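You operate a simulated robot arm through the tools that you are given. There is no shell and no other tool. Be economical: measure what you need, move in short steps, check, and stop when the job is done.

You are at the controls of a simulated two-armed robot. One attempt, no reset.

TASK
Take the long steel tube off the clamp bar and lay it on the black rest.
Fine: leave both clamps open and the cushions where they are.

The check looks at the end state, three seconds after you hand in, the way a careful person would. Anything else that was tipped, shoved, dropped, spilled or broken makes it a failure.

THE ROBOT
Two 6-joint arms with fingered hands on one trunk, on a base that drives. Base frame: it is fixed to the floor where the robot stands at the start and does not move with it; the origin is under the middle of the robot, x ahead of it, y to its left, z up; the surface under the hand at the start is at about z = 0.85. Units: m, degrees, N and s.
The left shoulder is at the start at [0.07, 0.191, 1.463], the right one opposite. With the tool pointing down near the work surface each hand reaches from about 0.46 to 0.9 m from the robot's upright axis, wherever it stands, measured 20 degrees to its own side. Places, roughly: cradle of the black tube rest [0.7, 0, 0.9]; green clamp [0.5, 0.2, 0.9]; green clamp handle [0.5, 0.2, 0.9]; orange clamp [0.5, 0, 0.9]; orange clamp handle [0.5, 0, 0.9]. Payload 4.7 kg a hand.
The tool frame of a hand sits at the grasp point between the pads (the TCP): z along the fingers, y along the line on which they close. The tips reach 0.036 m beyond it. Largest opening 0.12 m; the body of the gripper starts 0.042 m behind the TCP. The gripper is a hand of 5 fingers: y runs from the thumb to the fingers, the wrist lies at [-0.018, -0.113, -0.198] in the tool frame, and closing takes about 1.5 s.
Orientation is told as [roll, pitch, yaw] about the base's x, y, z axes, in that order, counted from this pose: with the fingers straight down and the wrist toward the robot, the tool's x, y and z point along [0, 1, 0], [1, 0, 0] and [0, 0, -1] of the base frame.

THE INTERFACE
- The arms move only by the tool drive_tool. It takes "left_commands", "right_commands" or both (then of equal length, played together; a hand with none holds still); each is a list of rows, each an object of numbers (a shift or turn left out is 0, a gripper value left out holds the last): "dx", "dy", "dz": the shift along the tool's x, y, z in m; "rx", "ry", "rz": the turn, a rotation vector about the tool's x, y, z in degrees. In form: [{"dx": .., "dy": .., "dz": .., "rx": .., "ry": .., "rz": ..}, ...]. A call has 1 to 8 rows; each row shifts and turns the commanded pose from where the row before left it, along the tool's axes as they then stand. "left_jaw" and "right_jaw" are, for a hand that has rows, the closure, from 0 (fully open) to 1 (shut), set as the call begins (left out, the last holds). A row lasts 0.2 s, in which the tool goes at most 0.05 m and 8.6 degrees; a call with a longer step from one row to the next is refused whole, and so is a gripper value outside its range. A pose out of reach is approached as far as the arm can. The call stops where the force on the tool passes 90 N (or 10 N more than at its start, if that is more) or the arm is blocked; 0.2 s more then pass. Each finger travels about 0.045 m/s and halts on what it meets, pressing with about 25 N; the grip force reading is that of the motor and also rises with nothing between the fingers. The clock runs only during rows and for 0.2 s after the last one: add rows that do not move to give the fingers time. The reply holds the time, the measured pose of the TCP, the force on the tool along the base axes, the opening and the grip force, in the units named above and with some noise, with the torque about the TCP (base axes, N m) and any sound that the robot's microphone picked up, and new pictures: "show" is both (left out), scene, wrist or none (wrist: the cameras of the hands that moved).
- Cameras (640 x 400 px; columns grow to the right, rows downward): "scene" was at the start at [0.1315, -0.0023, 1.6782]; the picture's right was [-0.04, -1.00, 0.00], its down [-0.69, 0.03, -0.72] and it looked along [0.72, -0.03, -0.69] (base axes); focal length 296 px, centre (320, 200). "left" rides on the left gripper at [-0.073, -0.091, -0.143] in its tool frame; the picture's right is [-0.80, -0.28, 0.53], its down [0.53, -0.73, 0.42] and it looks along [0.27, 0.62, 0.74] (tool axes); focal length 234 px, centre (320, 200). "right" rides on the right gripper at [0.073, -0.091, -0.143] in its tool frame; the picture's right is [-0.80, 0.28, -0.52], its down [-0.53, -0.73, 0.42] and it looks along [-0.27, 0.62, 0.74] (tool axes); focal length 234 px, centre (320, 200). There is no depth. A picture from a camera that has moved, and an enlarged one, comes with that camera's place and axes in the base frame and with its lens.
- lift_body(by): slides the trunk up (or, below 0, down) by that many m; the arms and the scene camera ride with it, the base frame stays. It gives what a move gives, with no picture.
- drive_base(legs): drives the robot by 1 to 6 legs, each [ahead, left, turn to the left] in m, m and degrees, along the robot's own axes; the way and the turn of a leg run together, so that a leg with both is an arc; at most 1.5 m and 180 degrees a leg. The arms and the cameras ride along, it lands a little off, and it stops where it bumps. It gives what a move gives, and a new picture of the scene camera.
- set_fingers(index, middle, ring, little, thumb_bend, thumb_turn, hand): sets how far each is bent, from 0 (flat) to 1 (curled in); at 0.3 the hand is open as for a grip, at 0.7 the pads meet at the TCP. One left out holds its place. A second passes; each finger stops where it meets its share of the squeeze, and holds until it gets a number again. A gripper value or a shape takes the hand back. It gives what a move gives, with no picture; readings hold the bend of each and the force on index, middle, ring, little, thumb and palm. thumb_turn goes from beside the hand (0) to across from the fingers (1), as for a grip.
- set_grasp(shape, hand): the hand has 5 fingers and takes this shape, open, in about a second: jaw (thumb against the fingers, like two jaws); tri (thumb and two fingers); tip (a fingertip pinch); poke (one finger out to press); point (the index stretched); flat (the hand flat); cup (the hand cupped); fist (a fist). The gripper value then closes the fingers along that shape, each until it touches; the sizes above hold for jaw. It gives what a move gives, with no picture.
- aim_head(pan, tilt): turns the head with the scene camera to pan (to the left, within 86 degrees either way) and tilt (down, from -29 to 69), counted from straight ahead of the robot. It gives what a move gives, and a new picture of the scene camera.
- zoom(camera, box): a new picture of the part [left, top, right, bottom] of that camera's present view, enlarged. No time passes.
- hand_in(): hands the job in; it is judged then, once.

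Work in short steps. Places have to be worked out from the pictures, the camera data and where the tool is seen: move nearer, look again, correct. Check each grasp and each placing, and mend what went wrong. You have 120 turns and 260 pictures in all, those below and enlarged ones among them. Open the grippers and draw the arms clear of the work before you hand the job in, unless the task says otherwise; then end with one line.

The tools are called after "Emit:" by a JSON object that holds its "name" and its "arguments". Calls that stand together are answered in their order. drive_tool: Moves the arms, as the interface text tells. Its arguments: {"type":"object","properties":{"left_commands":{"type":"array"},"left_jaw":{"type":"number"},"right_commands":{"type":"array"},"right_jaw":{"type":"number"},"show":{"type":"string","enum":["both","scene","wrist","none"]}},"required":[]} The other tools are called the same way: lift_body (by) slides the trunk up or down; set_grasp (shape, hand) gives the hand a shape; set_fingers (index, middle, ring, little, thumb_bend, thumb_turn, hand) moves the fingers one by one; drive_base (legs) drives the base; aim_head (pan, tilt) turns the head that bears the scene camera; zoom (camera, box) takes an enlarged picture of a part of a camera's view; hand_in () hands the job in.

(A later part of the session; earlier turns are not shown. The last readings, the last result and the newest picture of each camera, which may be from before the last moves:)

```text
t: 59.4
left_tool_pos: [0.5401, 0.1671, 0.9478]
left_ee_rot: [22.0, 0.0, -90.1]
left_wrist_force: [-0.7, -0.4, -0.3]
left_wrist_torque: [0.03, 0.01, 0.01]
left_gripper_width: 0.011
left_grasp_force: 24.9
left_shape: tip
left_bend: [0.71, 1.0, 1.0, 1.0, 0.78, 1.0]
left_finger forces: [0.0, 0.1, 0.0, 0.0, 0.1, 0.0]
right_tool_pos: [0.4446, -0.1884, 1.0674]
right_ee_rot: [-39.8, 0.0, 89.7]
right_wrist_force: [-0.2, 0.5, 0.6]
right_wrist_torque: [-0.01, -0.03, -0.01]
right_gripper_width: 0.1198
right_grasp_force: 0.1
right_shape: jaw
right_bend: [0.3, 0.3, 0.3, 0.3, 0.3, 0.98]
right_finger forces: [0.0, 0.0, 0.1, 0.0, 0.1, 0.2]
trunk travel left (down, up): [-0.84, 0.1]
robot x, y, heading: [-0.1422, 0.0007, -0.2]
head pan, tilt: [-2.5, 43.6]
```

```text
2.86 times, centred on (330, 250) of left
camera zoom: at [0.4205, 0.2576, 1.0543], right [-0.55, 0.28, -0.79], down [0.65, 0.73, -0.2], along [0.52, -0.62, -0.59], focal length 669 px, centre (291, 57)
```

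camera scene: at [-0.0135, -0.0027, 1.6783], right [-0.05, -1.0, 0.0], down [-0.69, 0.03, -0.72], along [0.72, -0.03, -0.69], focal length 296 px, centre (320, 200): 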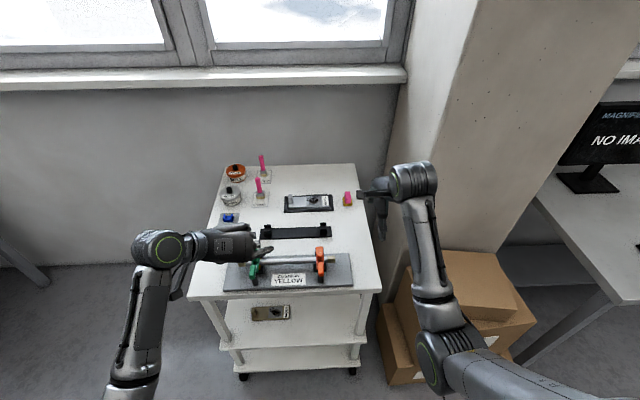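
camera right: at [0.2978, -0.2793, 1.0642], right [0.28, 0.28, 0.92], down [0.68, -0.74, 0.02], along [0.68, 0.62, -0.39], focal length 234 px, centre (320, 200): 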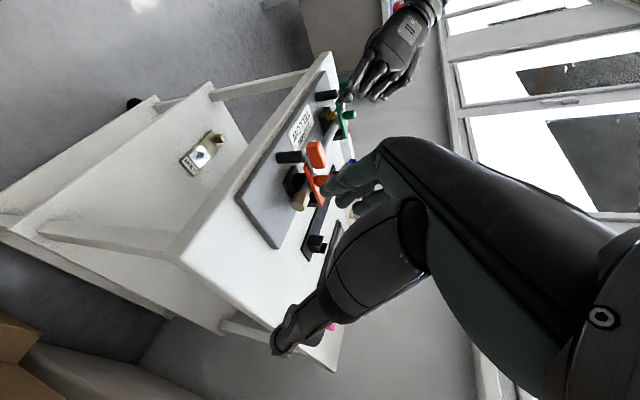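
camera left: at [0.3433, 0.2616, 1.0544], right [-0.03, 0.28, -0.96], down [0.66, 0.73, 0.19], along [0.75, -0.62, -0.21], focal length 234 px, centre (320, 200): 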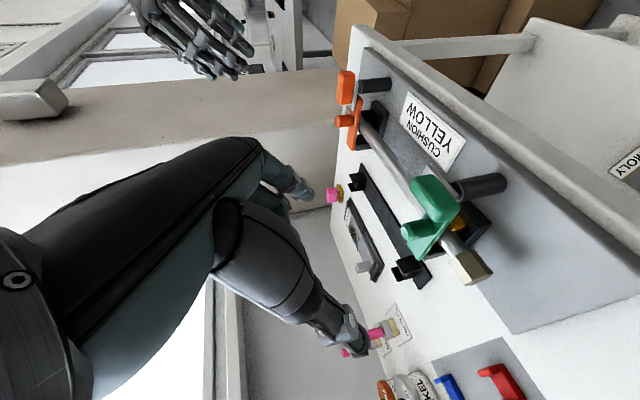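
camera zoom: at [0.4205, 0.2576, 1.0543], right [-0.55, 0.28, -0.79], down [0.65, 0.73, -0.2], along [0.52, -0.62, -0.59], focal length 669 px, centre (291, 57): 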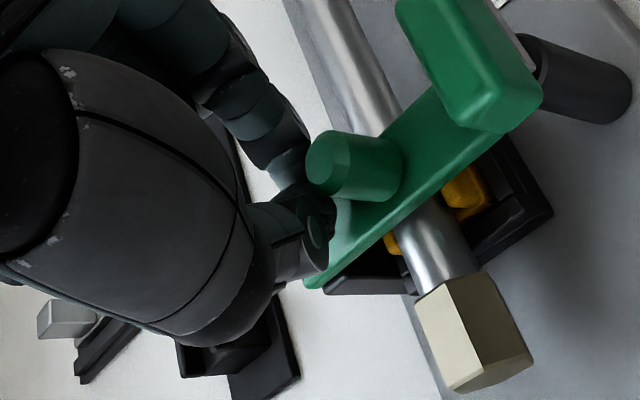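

The pinch slid past the knob: my steps were too short for the rotation (pressing inward). I reset the pose and regrip, then use slightly longer steps per degree.

Emit:
{"name": "drive_tool", "arguments": {"left_commands": [{"dz": -0.03}, {"dz": -0.03}, {"ry": 8.5, "dx": -0.02}, {"ry": 8.5, "dx": -0.01}, {"ry": 8.5}, {"ry": 7.5}, {}], "left_jaw": 0, "show": "none"}}

Emit:
{"name": "zoom", "arguments": {"camera": "left", "box": [330, 160, 470, 290]}}

```text
t: 61.0
left_tool_pos: [0.4913, 0.1683, 0.9916]
left_ee_rot: [55.2, 0.0, -90.2]
left_wrist_force: [0.1, -0.6, 0.6]
left_wrist_torque: [0.02, 0.0, 0.03]
left_gripper_width: 0.1195
left_grasp_force: 0.1
left_shape: tip
left_bend: [0.3, 0.98, 0.99, 0.99, 0.3, 0.98]
left_finger forces: [0.0, 0.0, 0.1, 0.0, 0.0, 0.0]
right_tool_pos: [0.4442, -0.1891, 1.0669]
right_ee_rot: [-39.9, 0.0, 89.8]
right_wrist_force: [0.2, -0.7, 0.2]
right_wrist_torque: [0.0, 0.0, 0.02]
right_gripper_width: 0.1195
right_grasp_force: 0.1
right_shape: jaw
right_bend: [0.3, 0.3, 0.3, 0.3, 0.3, 0.98]
right_finger forces: [0.0, 0.1, 0.0, 0.0, 0.1, 0.0]
trunk travel left (down, up): [-0.84, 0.1]
robot x, y, heading: [-0.1396, -0.002, -0.2]
head pan, tilt: [-2.5, 43.6]
```

```text
3.08 times, centred on (400, 225) of left
camera zoom: at [0.3331, 0.2593, 1.0159], right [-0.03, 0.28, -0.96], down [0.66, 0.73, 0.19], along [0.75, -0.62, -0.2], focal length 720 px, centre (74, 123)
```

zoom: 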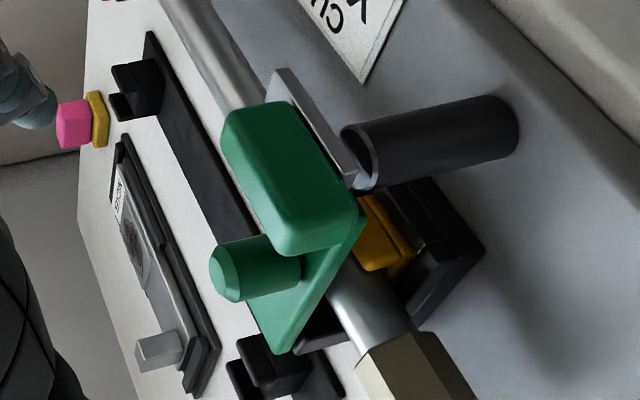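

I move in to (0.521, 0.168, 0.936), close, and then do the arc's first part.

Emit:
{"name": "drive_tool", "arguments": {"left_commands": [{"dz": 0.028, "dx": -0.0143}, {"dz": 0.028, "dx": -0.0144}, {}], "show": "none"}}

Emit:
{"name": "drive_tool", "arguments": {"left_commands": [{}, {}, {}, {}, {}, {}, {}, {}], "left_jaw": 1, "show": "none"}}

Emit:
{"name": "drive_tool", "arguments": {"left_commands": [{"dx": 0.005, "dz": -0.001, "ry": -4}, {"dx": 0.005, "dz": -0.001, "ry": -5}, {"dx": 0.0048, "dz": -0.0008, "ry": -5}, {"dx": 0.0048, "dz": -0.0008, "ry": -5}], "show": "none"}}

Emit:
{"name": "zoom", "arguments": {"camera": "right", "box": [280, 50, 380, 150]}}

```text
t: 61.8
left_tool_pos: [0.5198, 0.1701, 0.9377]
left_ee_rot: [55.0, 0.0, -90.3]
left_wrist_force: [0.2, -0.4, -0.2]
left_wrist_torque: [0.05, 0.0, 0.04]
left_gripper_width: 0.1195
left_grasp_force: 0.0
left_shape: tip
left_bend: [0.3, 0.98, 0.99, 0.99, 0.3, 0.98]
left_finger forces: [0.1, 0.0, 0.1, 0.0, 0.1, 0.0]
right_tool_pos: [0.4442, -0.1891, 1.0684]
right_ee_rot: [-40.0, 0.0, 89.7]
right_wrist_force: [0.0, 0.5, 0.2]
right_wrist_torque: [-0.01, 0.0, -0.05]
right_gripper_width: 0.1196
right_grasp_force: 0.0
right_shape: jaw
right_bend: [0.3, 0.3, 0.3, 0.3, 0.3, 0.98]
right_finger forces: [0.0, 0.1, 0.1, 0.0, 0.1, 0.0]
trunk travel left (down, up): [-0.84, 0.1]
robot x, y, heading: [-0.1443, 0.0002, -0.1]
head pan, tilt: [-2.5, 43.6]
```

```text
t: 63.6
left_tool_pos: [0.5221, 0.1704, 0.9374]
left_ee_rot: [55.0, 0.0, -90.2]
left_wrist_force: [10.8, 1.8, -1.6]
left_wrist_torque: [-0.04, -0.07, 0.05]
left_gripper_width: 0.0069
left_grasp_force: 24.6
left_shape: tip
left_bend: [0.71, 1.0, 1.0, 1.0, 0.73, 1.0]
left_finger forces: [23.0, 0.0, 0.0, 0.0, 22.0, 0.0]
right_tool_pos: [0.4449, -0.1881, 1.0665]
right_ee_rot: [-39.9, 0.0, 89.6]
right_wrist_force: [0.6, -0.1, -0.5]
right_wrist_torque: [-0.03, 0.01, 0.01]
right_gripper_width: 0.1197
right_grasp_force: 0.1
right_shape: jaw
right_bend: [0.3, 0.3, 0.3, 0.3, 0.3, 0.98]
right_finger forces: [0.1, 0.0, 0.0, 0.0, 0.0, 0.0]
trunk travel left (down, up): [-0.84, 0.1]
robot x, y, heading: [-0.1436, 0.0062, -0.3]
head pan, tilt: [-2.5, 43.6]
```

```text
t: 64.6
left_tool_pos: [0.5331, 0.169, 0.9504]
left_ee_rot: [35.7, 0.1, -90.2]
left_wrist_force: [12.9, 6.9, -9.8]
left_wrist_torque: [0.01, -0.17, 0.08]
left_gripper_width: 0.0071
left_grasp_force: 25.3
left_shape: tip
left_bend: [0.71, 1.0, 1.0, 1.0, 0.73, 1.0]
left_finger forces: [21.9, 0.0, 0.1, 0.0, 23.1, 0.1]
right_tool_pos: [0.4471, -0.187, 1.0666]
right_ee_rot: [-39.8, 0.0, 89.8]
right_wrist_force: [0.4, 0.7, 1.1]
right_wrist_torque: [0.01, 0.01, -0.03]
right_gripper_width: 0.1197
right_grasp_force: 0.1
right_shape: jaw
right_bend: [0.3, 0.3, 0.3, 0.3, 0.3, 0.98]
right_finger forces: [0.1, 0.1, 0.0, 0.0, 0.1, 0.1]
trunk travel left (down, up): [-0.84, 0.1]
robot x, y, heading: [-0.1437, -0.0021, -0.2]
head pan, tilt: [-2.5, 43.6]
```

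```text
4.00 times, centred on (330, 100) of right
camera zoom: at [0.2996, -0.2764, 1.1295], right [0.28, 0.28, 0.92], down [0.68, -0.74, 0.02], along [0.68, 0.62, -0.4], focal length 937 px, centre (280, 600)
```

zoom: 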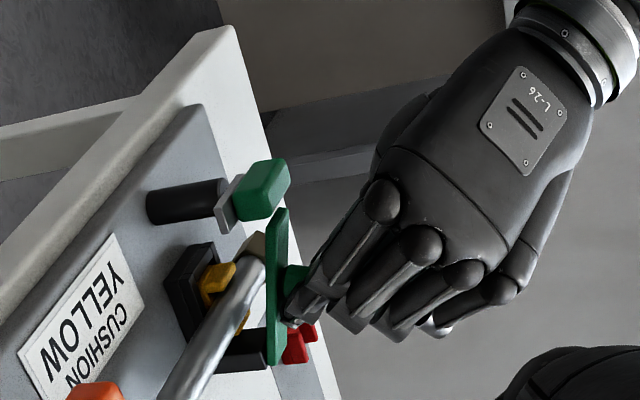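

Good, arm ~25° up with firm grip; the pull is slightly outward, so I correct inward by 2 mm and continue 4 rows.

Emit:
{"name": "drive_tool", "arguments": {"left_commands": [{"dx": 0.0045, "dz": 0.001, "ry": -5}, {"dx": 0.0045, "dz": 0.0005, "ry": -5}, {"dx": 0.0045, "dz": -0.0002, "ry": -5}, {"dx": 0.0045, "dz": -0.0002, "ry": -5}], "show": "none"}}

Emit:
{"name": "zoom", "arguments": {"camera": "right", "box": [280, 50, 380, 150]}}

```text
t: 65.6
left_tool_pos: [0.548, 0.1682, 0.9613]
left_ee_rot: [15.7, -0.2, -90.2]
left_wrist_force: [7.5, 12.2, -4.9]
left_wrist_torque: [0.16, -0.32, 0.05]
left_gripper_width: 0.0076
left_grasp_force: 24.9
left_shape: tip
left_bend: [0.71, 1.0, 1.0, 1.0, 0.73, 1.0]
left_finger forces: [22.7, 0.0, 0.0, 0.0, 24.4, 0.0]
right_tool_pos: [0.4461, -0.1873, 1.0672]
right_ee_rot: [-39.8, 0.2, 89.8]
right_wrist_force: [0.4, 0.4, 1.3]
right_wrist_torque: [-0.01, -0.01, 0.02]
right_gripper_width: 0.1196
right_grasp_force: 0.1
right_shape: jaw
right_bend: [0.3, 0.3, 0.3, 0.3, 0.3, 0.98]
right_finger forces: [0.1, 0.0, 0.1, 0.0, 0.1, 0.0]
trunk travel left (down, up): [-0.84, 0.1]
robot x, y, heading: [-0.1384, 0.0008, 0.0]
head pan, tilt: [-2.5, 43.6]
```

```text
4.00 times, centred on (330, 100) of right
camera zoom: at [0.2986, -0.2759, 1.1302], right [0.28, 0.28, 0.92], down [0.68, -0.74, 0.02], along [0.68, 0.62, -0.4], focal length 937 px, centre (280, 600)
```

zoom: 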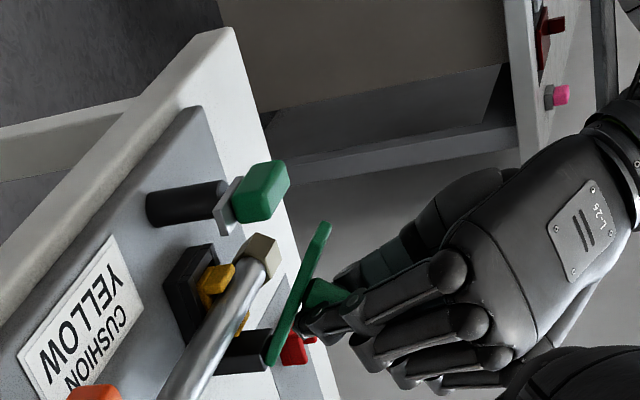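

About 50° now, firm. I continue 5 rows, easing the small lateral load.

Emit:
{"name": "drive_tool", "arguments": {"left_commands": [{"dx": 0.0045, "dy": -0.001, "dz": 0.0005, "ry": -5}, {"dx": 0.0045, "dy": -0.001, "ry": -5}, {"dx": 0.0045, "dz": -0.0003, "ry": -5}, {"dx": 0.0045, "dz": -0.0003, "ry": -5}, {"dx": 0.0045, "dz": -0.0003, "ry": -5}], "show": "none"}}

Emit:
{"name": "zoom", "arguments": {"camera": "right", "box": [280, 50, 380, 150]}}

```text
t: 66.8
left_tool_pos: [0.5709, 0.1696, 0.9633]
left_ee_rot: [-9.2, 0.0, -90.2]
left_wrist_force: [2.1, 2.4, -0.7]
left_wrist_torque: [-0.02, -0.07, 0.02]
left_gripper_width: 0.0078
left_grasp_force: 25.3
left_shape: tip
left_bend: [0.71, 1.0, 1.0, 1.0, 0.74, 1.0]
left_finger forces: [0.1, 0.0, 0.0, 0.0, 0.0, 0.1]
right_tool_pos: [0.4459, -0.1887, 1.0669]
right_ee_rot: [-39.9, 0.0, 89.7]
right_wrist_force: [-0.2, 0.0, -0.6]
right_wrist_torque: [0.06, 0.03, 0.0]
right_gripper_width: 0.1199
right_grasp_force: 0.1
right_shape: jaw
right_bend: [0.3, 0.3, 0.3, 0.3, 0.3, 0.98]
right_finger forces: [0.1, 0.0, 0.0, 0.1, 0.0, 0.1]
trunk travel left (down, up): [-0.84, 0.1]
robot x, y, heading: [-0.1411, 0.0011, -0.2]
head pan, tilt: [-2.5, 43.6]
```

```text
4.00 times, centred on (330, 100) of right
camera zoom: at [0.2975, -0.2779, 1.1301], right [0.28, 0.28, 0.92], down [0.68, -0.74, 0.02], along [0.68, 0.62, -0.39], focal length 937 px, centre (280, 600)
```

zoom: 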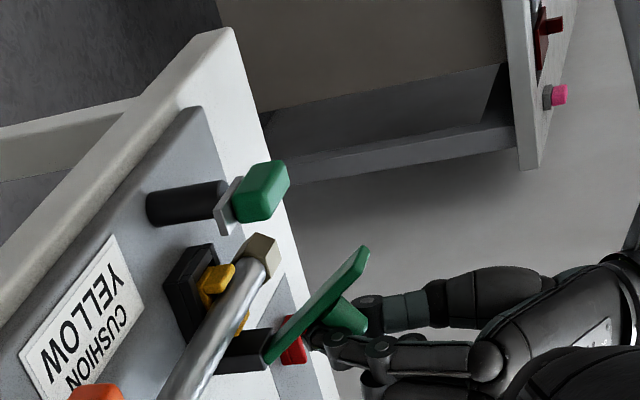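

The pinch is off but the arm stands at ~65–70°. I check whether it stays.

Emit:
{"name": "drive_tool", "arguments": {"left_commands": [{}, {}], "show": "none"}}

Emit:
{"name": "zoom", "arguments": {"camera": "right", "box": [280, 50, 380, 150]}}

Emit:
{"name": "zoom", "arguments": {"camera": "scene", "box": [200, 180, 320, 270]}}

```text
t: 67.4
left_tool_pos: [0.5698, 0.1686, 0.964]
left_ee_rot: [-9.1, -0.1, -90.3]
left_wrist_force: [0.2, 1.2, -3.0]
left_wrist_torque: [-0.02, -0.08, 0.05]
left_gripper_width: 0.0075
left_grasp_force: 24.8
left_shape: tip
left_bend: [0.71, 1.0, 1.0, 1.0, 0.74, 1.0]
left_finger forces: [0.1, 0.1, 0.0, 0.1, 0.0, 0.0]
right_tool_pos: [0.4449, -0.1886, 1.0674]
right_ee_rot: [-39.9, 0.0, 89.7]
right_wrist_force: [0.7, 0.0, 0.4]
right_wrist_torque: [0.02, -0.02, -0.03]
right_gripper_width: 0.1197
right_grasp_force: 0.0
right_shape: jaw
right_bend: [0.3, 0.3, 0.3, 0.3, 0.3, 0.98]
right_finger forces: [0.0, 0.0, 0.0, 0.0, 0.0, 0.1]
trunk travel left (down, up): [-0.84, 0.1]
robot x, y, heading: [-0.1433, -0.0014, -0.1]
head pan, tilt: [-2.5, 43.6]
```

```text
4.00 times, centred on (330, 100) of right
camera zoom: at [0.2972, -0.2777, 1.1303], right [0.28, 0.28, 0.92], down [0.68, -0.74, 0.02], along [0.68, 0.62, -0.39], focal length 937 px, centre (280, 600)
```

zoom: 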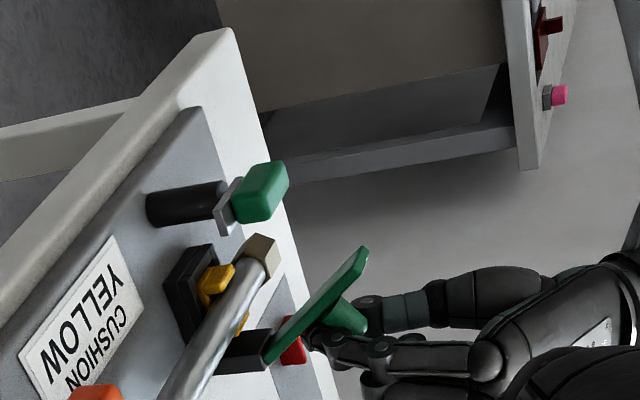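

```text
4.44 times, centred on (260, 225) of scene
camera zoom: at [-0.0116, -0.0024, 1.5781], right [-0.05, -1.0, 0.0], down [-0.69, 0.03, -0.72], along [0.72, -0.04, -0.69], focal length 1316 px, centre (587, 89)
```

zoom: 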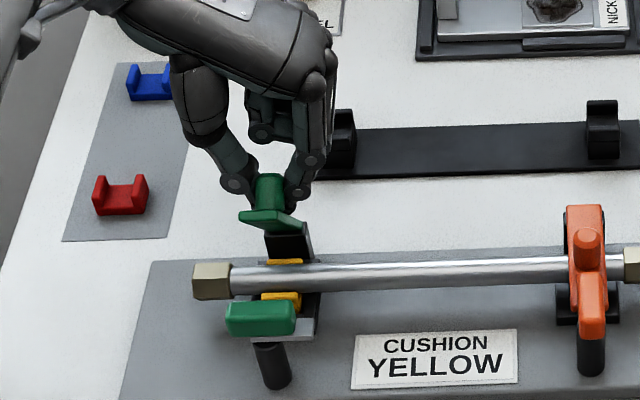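

The knob appears caught in the ring of the closed fingers. I drag gently forward (+x) to take the arm beyond vertical.

Emit:
{"name": "drive_tool", "arguments": {"left_commands": [{"dx": 0.005}, {"dx": 0.005}, {"dx": 0.005, "dz": 0.001}, {"dx": 0.005, "dz": 0.001}], "show": "none"}}

Emit:
{"name": "zoom", "arguments": {"camera": "right", "box": [280, 50, 380, 150]}}

Emit:
{"name": "zoom", "arguments": {"camera": "scene", "box": [200, 180, 320, 270]}}

```text
t: 68.4
left_tool_pos: [0.5883, 0.1681, 0.9597]
left_ee_rot: [-8.9, 0.0, -90.2]
left_wrist_force: [-0.6, 3.0, 0.7]
left_wrist_torque: [0.01, 0.02, 0.0]
left_gripper_width: 0.0074
left_grasp_force: 24.8
left_shape: tip
left_bend: [0.71, 1.0, 1.0, 1.0, 0.74, 1.0]
left_finger forces: [0.0, 0.1, 0.0, 0.0, 0.2, 0.0]
right_tool_pos: [0.444, -0.1877, 1.0691]
right_ee_rot: [-40.1, 0.0, 89.7]
right_wrist_force: [0.4, -1.1, 0.0]
right_wrist_torque: [0.04, -0.03, 0.01]
right_gripper_width: 0.1197
right_grasp_force: 0.0
right_shape: jaw
right_bend: [0.3, 0.3, 0.3, 0.3, 0.3, 0.98]
right_finger forces: [0.1, 0.1, 0.0, 0.0, 0.0, 0.1]
trunk travel left (down, up): [-0.84, 0.1]
robot x, y, heading: [-0.1434, 0.0014, -0.4]
head pan, tilt: [-2.5, 43.6]
```

```text
4.00 times, centred on (330, 100) of right
camera zoom: at [0.2971, -0.2776, 1.1304], right [0.28, 0.28, 0.92], down [0.68, -0.74, 0.02], along [0.68, 0.62, -0.39], focal length 937 px, centre (280, 600)
```

zoom: 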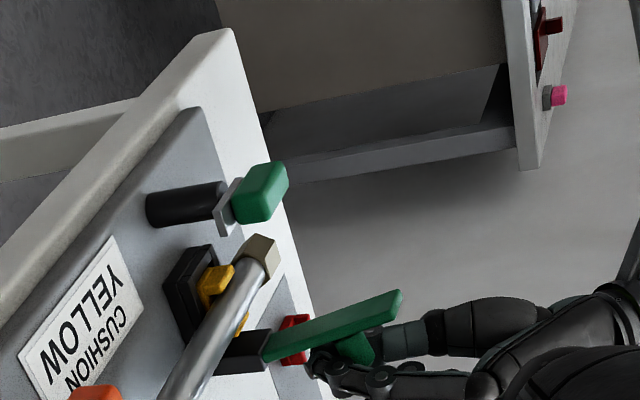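

```text
4.44 times, centred on (260, 225) of scene
camera zoom: at [-0.0119, -0.0023, 1.5782], right [-0.05, -1.0, 0.0], down [-0.69, 0.03, -0.72], along [0.72, -0.03, -0.69], focal length 1316 px, centre (587, 89)
```

zoom: 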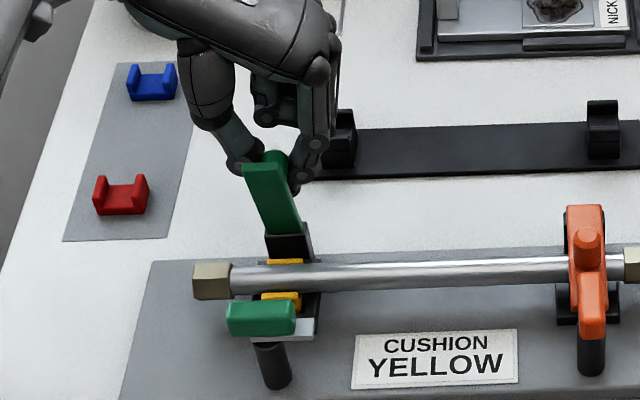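

It works: the arm is near vertical. A bit more.

Emit:
{"name": "drive_tool", "arguments": {"left_commands": [{"dx": 0.005, "dz": 0.001}, {"dx": 0.005, "dz": 0.001}, {"dx": 0.005, "dz": 0.001}, {"dx": 0.004, "dz": 0.001}], "show": "none"}}

Emit:
{"name": "zoom", "arguments": {"camera": "right", "box": [280, 50, 380, 150]}}

Emit:
{"name": "zoom", "arguments": {"camera": "scene", "box": [200, 180, 320, 270]}}

```text
t: 69.4
left_tool_pos: [0.6067, 0.1679, 0.9528]
left_ee_rot: [-8.9, 0.0, -90.2]
left_wrist_force: [-1.2, 1.7, -1.0]
left_wrist_torque: [-0.02, 0.01, 0.0]
left_gripper_width: 0.0069
left_grasp_force: 24.7
left_shape: tip
left_bend: [0.71, 1.0, 1.0, 1.0, 0.74, 1.0]
left_finger forces: [0.4, 0.1, 0.1, 0.0, 0.1, 0.0]
right_tool_pos: [0.445, -0.1879, 1.0675]
right_ee_rot: [-40.0, 0.0, 89.7]
right_wrist_force: [-0.3, -0.1, 0.3]
right_wrist_torque: [0.0, 0.0, -0.01]
right_gripper_width: 0.1199
right_grasp_force: 0.1
right_shape: jaw
right_bend: [0.3, 0.3, 0.3, 0.3, 0.3, 0.98]
right_finger forces: [0.1, 0.1, 0.0, 0.1, 0.0, 0.0]
trunk travel left (down, up): [-0.84, 0.1]
robot x, y, heading: [-0.1432, -0.0016, -0.1]
head pan, tilt: [-2.5, 43.6]
```

```text
4.00 times, centred on (330, 100) of right
camera zoom: at [0.297, -0.278, 1.1303], right [0.28, 0.28, 0.92], down [0.68, -0.74, 0.02], along [0.68, 0.62, -0.39], focal length 937 px, centre (280, 600)
```

zoom: 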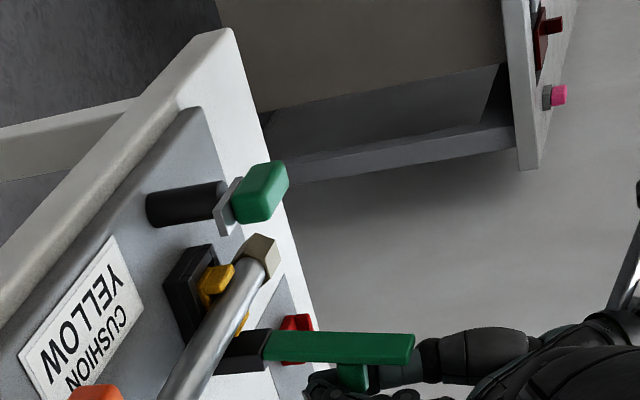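

```text
4.44 times, centred on (260, 225) of scene
camera zoom: at [-0.0119, -0.0028, 1.5782], right [-0.05, -1.0, 0.0], down [-0.69, 0.03, -0.72], along [0.72, -0.03, -0.69], focal length 1316 px, centre (587, 89)
```

zoom: 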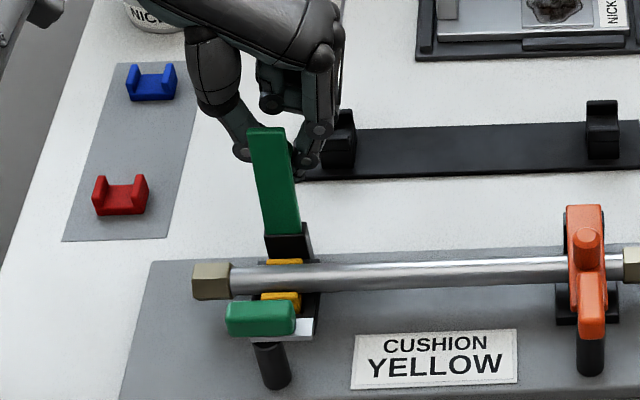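

The arm is a little past vertical. Another 1 cm, then I open the fingers and see whether it stays.

Emit:
{"name": "drive_tool", "arguments": {"left_commands": [{"dx": 0.005, "dz": 0.0015}, {"dx": 0.005, "dz": 0.0015}, {}], "show": "none"}}

Emit:
{"name": "zoom", "arguments": {"camera": "right", "box": [280, 50, 380, 150]}}

Emit:
{"name": "drive_tool", "arguments": {"left_commands": [{}, {}, {}, {}, {}, {}], "left_jaw": 0, "show": "none"}}

Emit:
{"name": "zoom", "arguments": {"camera": "right", "box": [280, 50, 380, 150]}}

```text
t: 70.2
left_tool_pos: [0.6162, 0.1675, 0.9485]
left_ee_rot: [-9.0, 0.0, -90.2]
left_wrist_force: [-0.2, 0.3, 0.1]
left_wrist_torque: [0.0, 0.0, -0.03]
left_gripper_width: 0.0072
left_grasp_force: 24.4
left_shape: tip
left_bend: [0.71, 1.0, 1.0, 1.0, 0.74, 1.0]
left_finger forces: [0.1, 0.1, 0.0, 0.0, 0.0, 0.0]
right_tool_pos: [0.4441, -0.1877, 1.0689]
right_ee_rot: [-40.0, -0.1, 89.7]
right_wrist_force: [-0.5, -0.3, 0.5]
right_wrist_torque: [-0.01, 0.0, -0.02]
right_gripper_width: 0.1195
right_grasp_force: 0.1
right_shape: jaw
right_bend: [0.3, 0.3, 0.3, 0.3, 0.3, 0.98]
right_finger forces: [0.0, 0.0, 0.0, 0.0, 0.1, 0.1]
trunk travel left (down, up): [-0.84, 0.1]
robot x, y, heading: [-0.1452, -0.0004, -0.3]
head pan, tilt: [-2.5, 43.6]
```

```text
4.00 times, centred on (330, 100) of right
camera zoom: at [0.2967, -0.2776, 1.1305], right [0.28, 0.28, 0.92], down [0.68, -0.74, 0.02], along [0.68, 0.62, -0.39], focal length 937 px, centre (280, 600)
```

zoom: 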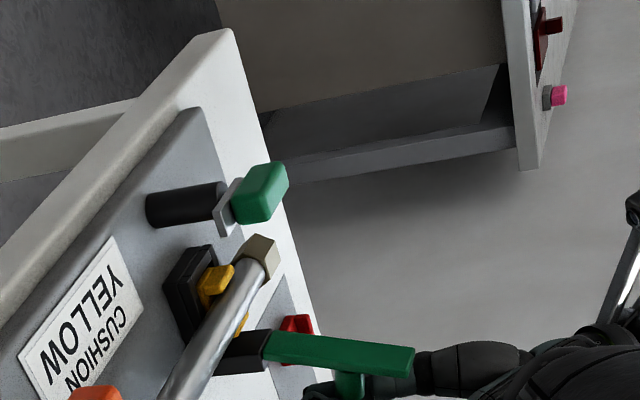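

```text
t: 71.6
left_tool_pos: [0.6155, 0.1691, 0.9476]
left_ee_rot: [-8.9, -0.1, -90.1]
left_wrist_force: [0.2, 0.9, -0.7]
left_wrist_torque: [0.0, 0.01, 0.01]
left_gripper_width: 0.1195
left_grasp_force: 0.2
left_shape: tip
left_bend: [0.3, 0.98, 0.99, 0.99, 0.3, 0.98]
left_finger forces: [0.0, 0.0, 0.1, 0.0, 0.1, 0.0]
right_tool_pos: [0.4445, -0.1892, 1.0667]
right_ee_rot: [-40.0, 0.0, 89.7]
right_wrist_force: [-1.5, -0.6, 0.1]
right_wrist_torque: [-0.02, 0.01, -0.06]
right_gripper_width: 0.1198
right_grasp_force: 0.1
right_shape: jaw
right_bend: [0.3, 0.3, 0.3, 0.3, 0.3, 0.98]
right_finger forces: [0.0, 0.0, 0.0, 0.0, 0.0, 0.1]
trunk travel left (down, up): [-0.84, 0.1]
robot x, y, heading: [-0.1438, 0.0009, -0.2]
head pan, tilt: [-2.5, 43.6]
```

```text
4.00 times, centred on (330, 100) of right
camera zoom: at [0.2969, -0.2779, 1.1303], right [0.28, 0.28, 0.92], down [0.68, -0.74, 0.02], along [0.68, 0.62, -0.39], focal length 937 px, centre (280, 600)
```

zoom: 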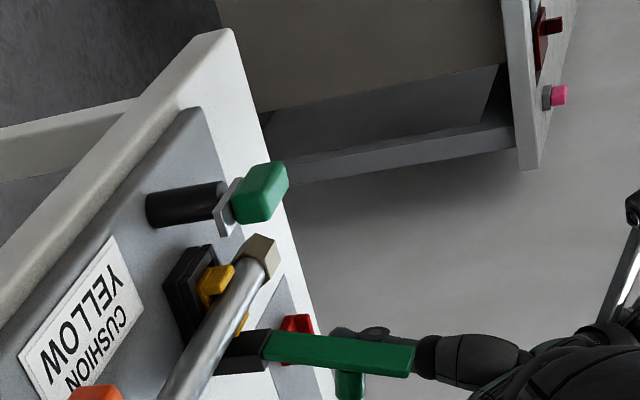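

The green arm stays open. I lift the left hand straight up and away, and meanwhile set the right hand to the tip shape and tilt it horizontal for the orange latch.

Emit:
{"name": "set_grasp", "arguments": {"hand": "right", "shape": "tip"}}

Emit:
{"name": "drive_tool", "arguments": {"left_commands": [{"dz": -0.04}, {"dz": -0.04}, {"dz": -0.04}, {"dy": -0.04, "dx": -0.01}, {"dy": -0.04, "dx": -0.02}, {"dy": -0.04, "dx": -0.02}, {"dy": -0.02}], "right_commands": [{"dx": 0.01, "dz": -0.03}, {"ry": -8}, {"ry": -8}, {"ry": -8}, {"ry": -8}, {"ry": -8}, {"ry": -6}], "show": "scene"}}

Emit:
{"name": "zoom", "arguments": {"camera": "scene", "box": [210, 180, 390, 300]}}

```text
t: 72.5
left_tool_pos: [0.6158, 0.1693, 0.9474]
left_ee_rot: [-9.0, 0.0, -90.3]
left_wrist_force: [-0.7, 0.5, -0.4]
left_wrist_torque: [-0.04, 0.0, -0.01]
left_gripper_width: 0.1197
left_grasp_force: 0.0
left_shape: tip
left_bend: [0.3, 0.98, 0.99, 0.99, 0.3, 0.98]
left_finger forces: [0.1, 0.0, 0.1, 0.0, 0.1, 0.0]
right_tool_pos: [0.4455, -0.189, 1.0681]
right_ee_rot: [-39.9, 0.0, 89.7]
right_wrist_force: [-0.4, -0.5, -0.3]
right_wrist_torque: [-0.03, 0.03, 0.01]
right_gripper_width: 0.12
right_grasp_force: 0.0
right_shape: tip
right_bend: [0.3, 0.98, 0.99, 0.99, 0.3, 0.98]
right_finger forces: [0.0, 0.0, 0.1, 0.0, 0.0, 0.0]
trunk travel left (down, up): [-0.84, 0.1]
robot x, y, heading: [-0.1428, 0.001, -0.2]
head pan, tilt: [-2.5, 43.6]
```

```text
t: 74.1
left_tool_pos: [0.5912, 0.3081, 1.0717]
left_ee_rot: [-9.0, -0.1, -90.2]
left_wrist_force: [-0.3, 0.3, 0.0]
left_wrist_torque: [0.01, 0.01, -0.01]
left_gripper_width: 0.1196
left_grasp_force: 0.0
left_shape: tip
left_bend: [0.3, 0.98, 0.99, 0.99, 0.3, 0.98]
left_finger forces: [0.1, 0.0, 0.0, 0.0, 0.1, 0.1]
right_tool_pos: [0.4167, -0.1881, 1.0832]
right_ee_rot: [-86.2, 0.1, 89.6]
right_wrist_force: [-0.3, 0.2, 0.1]
right_wrist_torque: [-0.01, 0.01, 0.02]
right_gripper_width: 0.12
right_grasp_force: 0.1
right_shape: tip
right_bend: [0.3, 0.98, 0.99, 0.99, 0.3, 0.98]
right_finger forces: [0.0, 0.0, 0.0, 0.1, 0.0, 0.1]
trunk travel left (down, up): [-0.84, 0.1]
robot x, y, heading: [-0.1449, -0.0029, -0.1]
head pan, tilt: [-2.5, 43.6]
camera scene: at [-0.0121, -0.0019, 1.5782], right [-0.05, -1.0, 0.0], down [-0.69, 0.03, -0.72], along [0.72, -0.04, -0.69], focal length 296 px, centre (320, 200)
```

scene: 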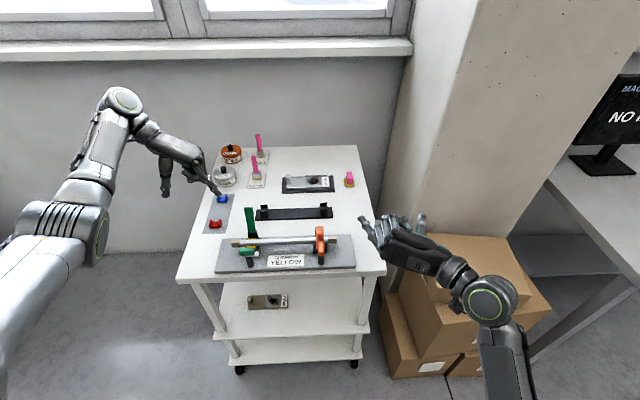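

```text
3.33 times, centred on (300, 240) of scene
camera zoom: at [-0.0121, -0.0019, 1.5782], right [-0.05, -1.0, 0.0], down [-0.69, 0.03, -0.72], along [0.72, -0.04, -0.69], focal length 987 px, centre (387, 67)
```

zoom: 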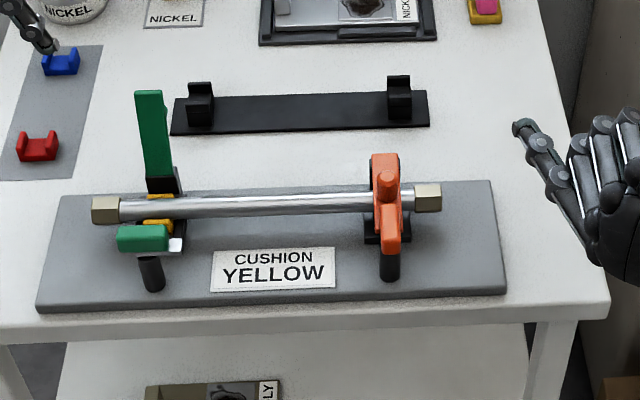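

Next the right hand goes down in front of the orange handle (y≈−0.027, z≈0.932).

Emit:
{"name": "drive_tool", "arguments": {"right_commands": [{"dy": 0.032, "dx": 0.03}, {"dy": 0.032, "dx": 0.03}, {"dy": 0.032, "dx": 0.03}, {"dy": 0.032, "dx": 0.03}, {"dy": 0.032, "dx": 0.03}, {}], "show": "wrist"}}

Emit:
{"name": "zoom", "arguments": {"camera": "scene", "box": [270, 210, 390, 300]}}

Emit:
{"name": "zoom", "arguments": {"camera": "right", "box": [230, 180, 390, 320]}}

```text
t: 75.2
left_tool_pos: [0.5905, 0.3076, 1.0716]
left_ee_rot: [-9.0, 0.0, -90.2]
left_wrist_force: [0.0, 0.2, 0.3]
left_wrist_torque: [-0.01, 0.0, -0.03]
left_gripper_width: 0.1198
left_grasp_force: 0.1
left_shape: tip
left_bend: [0.3, 0.98, 0.99, 0.99, 0.3, 0.98]
left_finger forces: [0.0, 0.0, 0.1, 0.0, 0.0, 0.1]
right_tool_pos: [0.4037, -0.111, 0.9264]
right_ee_rot: [-86.4, 10.5, 91.9]
right_wrist_force: [0.4, -0.4, -0.4]
right_wrist_torque: [0.0, 0.03, -0.02]
right_gripper_width: 0.1197
right_grasp_force: 0.1
right_shape: tip
right_bend: [0.3, 0.98, 0.99, 0.99, 0.3, 0.97]
right_finger forces: [0.0, 0.0, 0.0, 0.0, 0.0, 0.1]
trunk travel left (down, up): [-0.84, 0.1]
robot x, y, heading: [-0.1432, -0.0059, 0.0]
head pan, tilt: [-2.5, 43.6]
stopped in row 5 (right hand): the arm was blocked; the commanded pose is now the measured one
camera right: at [0.2612, -0.2157, 0.8807], right [-0.49, 0.41, 0.77], down [0.48, -0.61, 0.63], along [0.73, 0.67, 0.1], focal length 234 px, centre (320, 200)
```

right: 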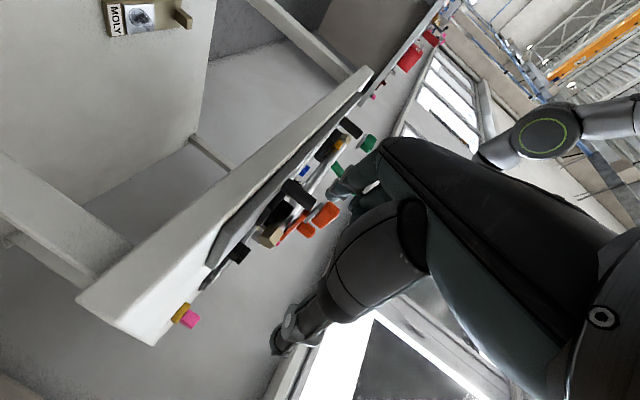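

```text
4.44 times, centred on (330, 255) of scene
camera zoom: at [-0.0124, -0.0021, 1.5782], right [-0.05, -1.0, 0.0], down [-0.69, 0.03, -0.72], along [0.72, -0.04, -0.69], focal length 1316 px, centre (276, -44)
```

zoom: 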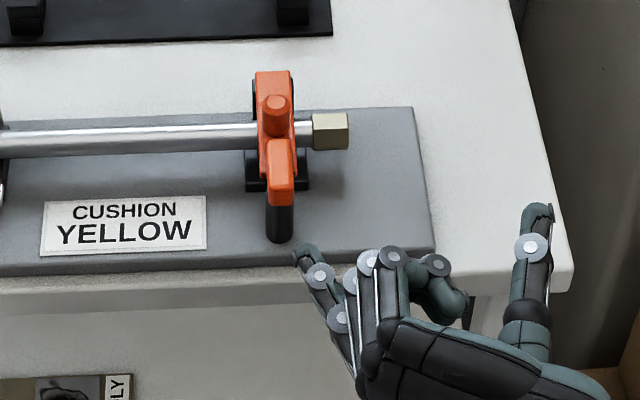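

```text
2.86 times, centred on (310, 250) of right
camera zoom: at [0.2612, -0.2157, 0.8807], right [-0.49, 0.41, 0.77], down [0.48, -0.61, 0.63], along [0.73, 0.67, 0.1], focal length 669 px, centre (349, 57)
```

zoom: 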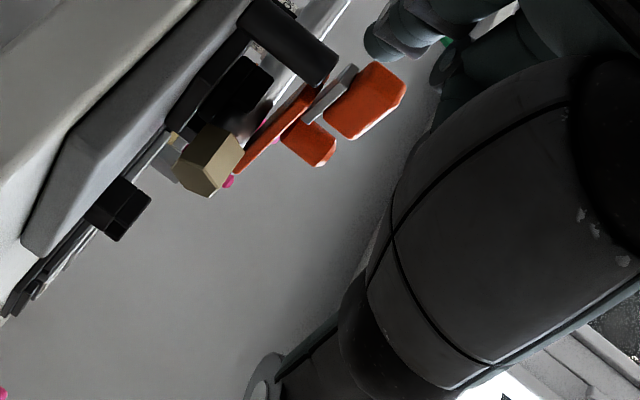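

The right arm was blocked by its own body at this closeness to the midline. I raise it, straighten the hand, and shift the robot 0.14 m to its left so the orange clamp lies further to the right.

Emit:
{"name": "drive_tool", "arguments": {"right_commands": [{"dx": -0.03, "dy": -0.02}, {"dx": -0.04, "dy": -0.02}, {"dx": -0.04}, {"rz": 5.2, "rx": 1.1}, {"rz": 5.2, "rx": 1.1}, {}], "show": "none"}}

Emit:
{"name": "drive_base", "arguments": {"legs": [[0, 0.14, 0]]}}

```text
t: 76.6
left_tool_pos: [0.5911, 0.3071, 1.0711]
left_ee_rot: [-9.0, 0.0, -90.2]
left_wrist_force: [0.2, -0.2, 0.3]
left_wrist_torque: [0.01, 0.0, 0.0]
left_gripper_width: 0.1199
left_grasp_force: 0.1
left_shape: tip
left_bend: [0.3, 0.98, 0.99, 0.99, 0.3, 0.98]
left_finger forces: [0.0, 0.0, 0.0, 0.0, 0.0, 0.0]
right_tool_pos: [0.4142, -0.1287, 1.0438]
right_ee_rot: [-86.6, -0.1, 89.0]
right_wrist_force: [-0.9, -0.2, -0.4]
right_wrist_torque: [-0.02, 0.04, 0.0]
right_gripper_width: 0.12
right_grasp_force: 0.1
right_shape: tip
right_bend: [0.3, 0.98, 0.99, 0.99, 0.3, 0.98]
right_finger forces: [0.0, 0.0, 0.0, 0.1, 0.1, 0.0]
trunk travel left (down, up): [-0.84, 0.1]
robot x, y, heading: [-0.1419, -0.0012, -0.2]
head pan, tilt: [-2.5, 43.6]
```

```text
t: 77.9
left_tool_pos: [0.5913, 0.448, 1.0726]
left_ee_rot: [-9.0, 0.1, -90.2]
left_wrist_force: [-0.2, 0.1, 0.5]
left_wrist_torque: [0.0, 0.02, -0.02]
left_gripper_width: 0.1198
left_grasp_force: 0.0
left_shape: tip
left_bend: [0.3, 0.98, 0.99, 0.99, 0.3, 0.98]
left_finger forces: [0.1, 0.0, 0.0, 0.0, 0.1, 0.0]
right_tool_pos: [0.4145, 0.0116, 1.0436]
right_ee_rot: [-86.6, -0.1, 89.1]
right_wrist_force: [-0.7, -0.3, 0.8]
right_wrist_torque: [0.01, 0.01, 0.01]
right_gripper_width: 0.12
right_grasp_force: 0.0
right_shape: tip
right_bend: [0.3, 0.98, 0.99, 0.99, 0.3, 0.98]
right_finger forces: [0.1, 0.0, 0.0, 0.0, 0.0, 0.0]
trunk travel left (down, up): [-0.84, 0.1]
robot x, y, heading: [-0.1439, 0.1433, -0.4]
head pan, tilt: [-2.5, 43.6]
camera scene: at [-0.0118, 0.1373, 1.5782], right [-0.05, -1.0, 0.0], down [-0.69, 0.03, -0.72], along [0.72, -0.03, -0.69], focal length 296 px, centre (320, 200)
```

scene: 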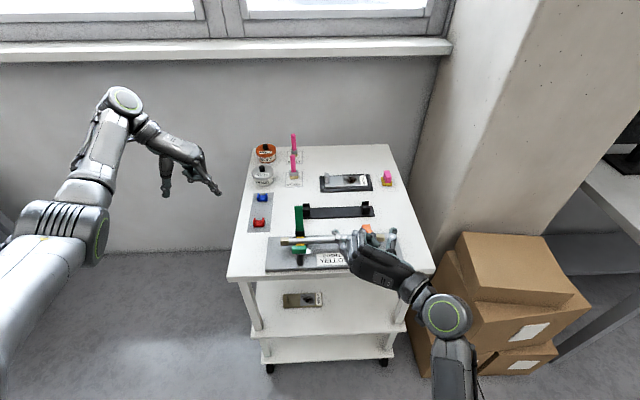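

Now down in front of the orange handle.

Emit:
{"name": "drive_tool", "arguments": {"right_commands": [{"dy": -0.02, "dx": 0.035, "dz": -0.01}, {"dy": -0.0186, "dx": 0.035}, {"dx": 0.035}, {"dx": 0.006}, {}], "show": "wrist"}}

Emit:
{"name": "zoom", "arguments": {"camera": "scene", "box": [310, 210, 430, 300]}}

Emit:
{"name": "zoom", "arguments": {"camera": "right", "box": [210, 180, 370, 320]}}

```text
t: 79.1
left_tool_pos: [0.5904, 0.4497, 1.0722]
left_ee_rot: [-9.0, 0.0, -90.2]
left_wrist_force: [0.0, -0.4, 0.8]
left_wrist_torque: [-0.04, 0.02, 0.02]
left_gripper_width: 0.1199
left_grasp_force: 0.1
left_shape: tip
left_bend: [0.3, 0.98, 0.99, 0.99, 0.3, 0.98]
left_finger forces: [0.1, 0.0, 0.0, 0.0, 0.0, 0.0]
right_tool_pos: [0.3965, -0.0281, 0.9309]
right_ee_rot: [-86.6, 0.0, 89.0]
right_wrist_force: [0.1, -0.3, 0.4]
right_wrist_torque: [0.0, -0.03, 0.0]
right_gripper_width: 0.1198
right_grasp_force: 0.1
right_shape: tip
right_bend: [0.3, 0.98, 0.99, 0.99, 0.3, 0.98]
right_finger forces: [0.0, 0.1, 0.1, 0.0, 0.0, 0.0]
trunk travel left (down, up): [-0.84, 0.1]
robot x, y, heading: [-0.1454, 0.1421, 0.2]
head pan, tilt: [-2.5, 43.6]
camera right: at [0.2483, -0.1143, 0.8671], right [-0.47, 0.29, 0.83], down [0.44, -0.74, 0.51], along [0.76, 0.61, 0.22], focal length 234 px, centre (320, 200)
```

right: 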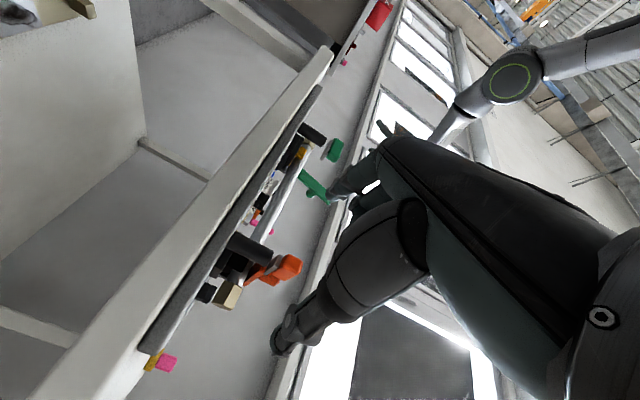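

```text
4.44 times, centred on (370, 255) of scene
camera zoom: at [-0.0115, 0.1393, 1.5782], right [-0.05, -1.0, 0.0], down [-0.69, 0.03, -0.72], along [0.72, -0.03, -0.69], focal length 1316 px, centre (98, -44)
```

zoom: 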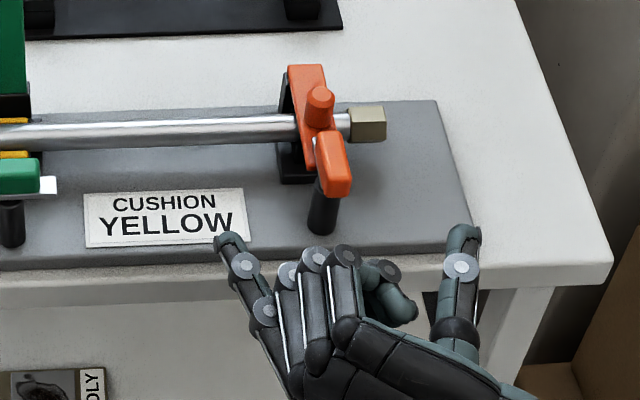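

```text
2.86 times, centred on (290, 250) of right
camera zoom: at [0.2483, -0.1143, 0.8671], right [-0.47, 0.29, 0.83], down [0.44, -0.74, 0.51], along [0.76, 0.61, 0.22], focal length 669 px, centre (406, 57)
```

zoom: 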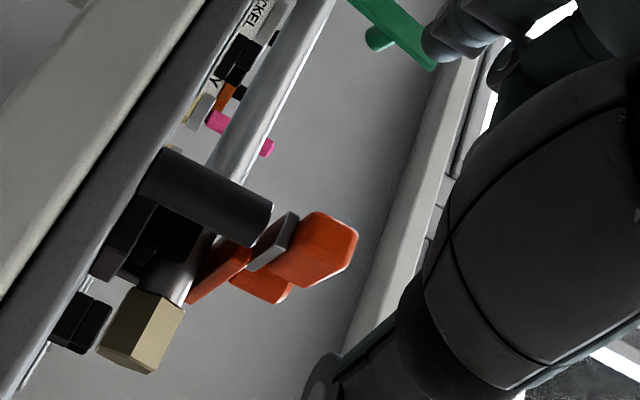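

I advance with the index on the handle's +y side and sweep toward −y (mirror of the green one).

Emit:
{"name": "drive_tool", "arguments": {"right_commands": [{"dz": 0.018}, {"dz": 0.018}, {"dy": -0.015}, {"dy": -0.015}, {"dy": -0.01}, {"dy": -0.006}], "show": "none"}}

Emit:
{"name": "zoom", "arguments": {"camera": "scene", "box": [330, 210, 410, 270]}}

```text
t: 80.5
left_tool_pos: [0.5907, 0.449, 1.0727]
left_ee_rot: [-9.0, 0.0, -90.2]
left_wrist_force: [0.7, -1.2, 0.9]
left_wrist_torque: [0.03, -0.04, -0.03]
left_gripper_width: 0.1195
left_grasp_force: 0.0
left_shape: tip
left_bend: [0.3, 0.98, 0.99, 0.99, 0.3, 0.98]
left_finger forces: [0.1, 0.0, 0.0, 0.0, 0.1, 0.0]
right_tool_pos: [0.4318, -0.0738, 0.9317]
right_ee_rot: [-86.7, 0.1, 89.2]
right_wrist_force: [0.6, 0.3, 0.5]
right_wrist_torque: [0.02, 0.01, -0.02]
right_gripper_width: 0.1199
right_grasp_force: 0.0
right_shape: tip
right_bend: [0.3, 0.98, 0.99, 0.99, 0.3, 0.98]
right_finger forces: [0.0, 0.0, 0.1, 0.0, 0.1, 0.0]
trunk travel left (down, up): [-0.84, 0.1]
robot x, y, heading: [-0.1474, 0.142, -0.2]
head pan, tilt: [-2.5, 43.6]
```

```text
6.67 times, centred on (370, 240) of scene
camera zoom: at [-0.012, 0.1387, 1.5782], right [-0.05, -1.0, 0.0], down [-0.69, 0.03, -0.72], along [0.72, -0.03, -0.69], focal length 1974 px, centre (-13, -67)
```

zoom: 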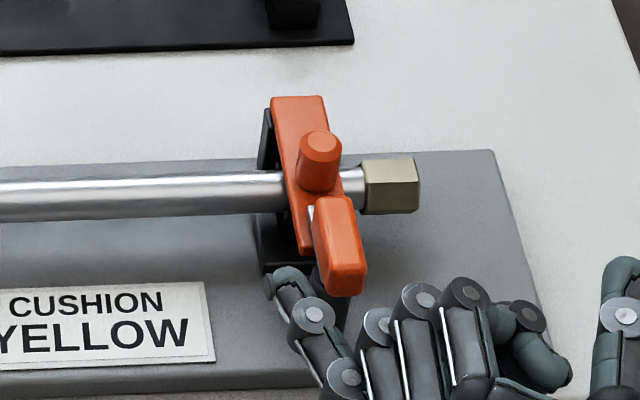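

The index is about to touch near the handle's end; I go 8 mm further in and keep sweeping.

Emit:
{"name": "drive_tool", "arguments": {"right_commands": [{"dz": 0.009}, {"dy": -0.006}, {"dy": -0.006}, {"dy": -0.006}, {"dy": -0.006}], "show": "none"}}

Emit:
{"name": "zoom", "arguments": {"camera": "scene", "box": [330, 210, 410, 270]}}

```text
t: 81.7
left_tool_pos: [0.5921, 0.4518, 1.0719]
left_ee_rot: [-9.1, -0.1, -90.2]
left_wrist_force: [-0.4, -0.5, 0.6]
left_wrist_torque: [0.03, -0.02, -0.02]
left_gripper_width: 0.1197
left_grasp_force: 0.1
left_shape: tip
left_bend: [0.3, 0.98, 0.99, 0.99, 0.3, 0.98]
left_finger forces: [0.0, 0.0, 0.1, 0.0, 0.0, 0.0]
right_tool_pos: [0.4412, -0.0947, 0.9323]
right_ee_rot: [-86.7, 0.1, 89.4]
right_wrist_force: [2.1, 13.8, -1.9]
right_wrist_torque: [-0.05, 0.05, 0.09]
right_gripper_width: 0.1201
right_grasp_force: 0.1
right_shape: tip
right_bend: [0.25, 0.98, 0.99, 0.99, 0.3, 0.98]
right_finger forces: [11.3, 0.0, 0.0, 0.1, 0.1, 0.1]
trunk travel left (down, up): [-0.84, 0.1]
robot x, y, heading: [-0.1436, 0.1447, -0.2]
head pan, tilt: [-2.5, 43.6]
```

```text
6.67 times, centred on (370, 240) of scene
camera zoom: at [-0.011, 0.1419, 1.5781], right [-0.05, -1.0, 0.0], down [-0.69, 0.03, -0.72], along [0.72, -0.03, -0.69], focal length 1974 px, centre (-13, -67)
```

zoom: 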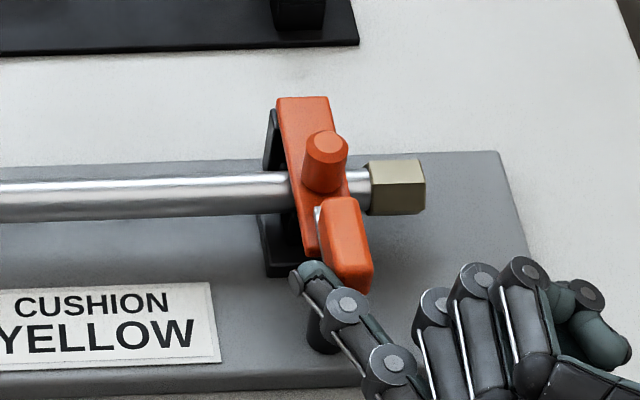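

Contact at 14 N. I press on.

Emit:
{"name": "drive_tool", "arguments": {"right_commands": [{"dy": -0.006}, {"dy": -0.006}, {"dy": -0.006}, {"dy": -0.006}], "show": "none"}}

Emit:
{"name": "zoom", "arguments": {"camera": "scene", "box": [330, 210, 410, 270]}}

```text
t: 82.7
left_tool_pos: [0.5884, 0.4465, 1.0753]
left_ee_rot: [-8.8, 0.0, -90.3]
left_wrist_force: [0.4, -0.4, -0.7]
left_wrist_torque: [-0.01, 0.03, -0.02]
left_gripper_width: 0.1199
left_grasp_force: 0.0
left_shape: tip
left_bend: [0.3, 0.98, 0.99, 0.99, 0.3, 0.98]
left_finger forces: [0.0, 0.1, 0.1, 0.0, 0.0, 0.1]
right_tool_pos: [0.4388, -0.1219, 0.9308]
right_ee_rot: [-86.6, 0.1, 89.1]
right_wrist_force: [-21.3, 6.8, -1.6]
right_wrist_torque: [-0.03, 0.02, 2.1]
right_gripper_width: 0.12
right_grasp_force: 0.1
right_shape: tip
right_bend: [0.21, 0.98, 0.99, 0.99, 0.3, 0.98]
right_finger forces: [21.9, 0.0, 0.1, 0.0, 0.1, 0.0]
trunk travel left (down, up): [-0.84, 0.1]
robot x, y, heading: [-0.1416, 0.1394, -0.5]
head pan, tilt: [-2.5, 43.6]
```

```text
6.67 times, centred on (370, 240) of scene
camera zoom: at [-0.0153, 0.1385, 1.5785], right [-0.05, -1.0, 0.0], down [-0.69, 0.03, -0.73], along [0.72, -0.04, -0.69], focal length 1974 px, centre (-13, -67)
```

zoom: 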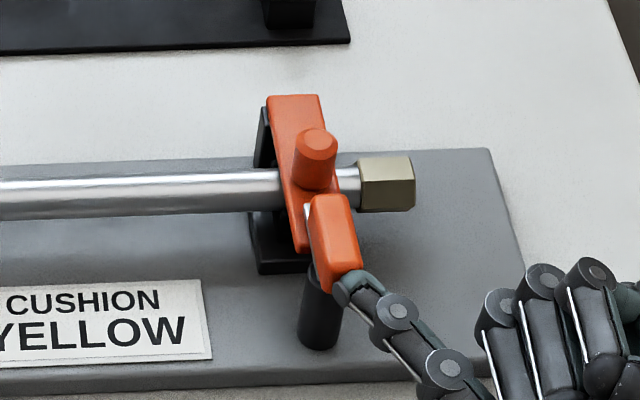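

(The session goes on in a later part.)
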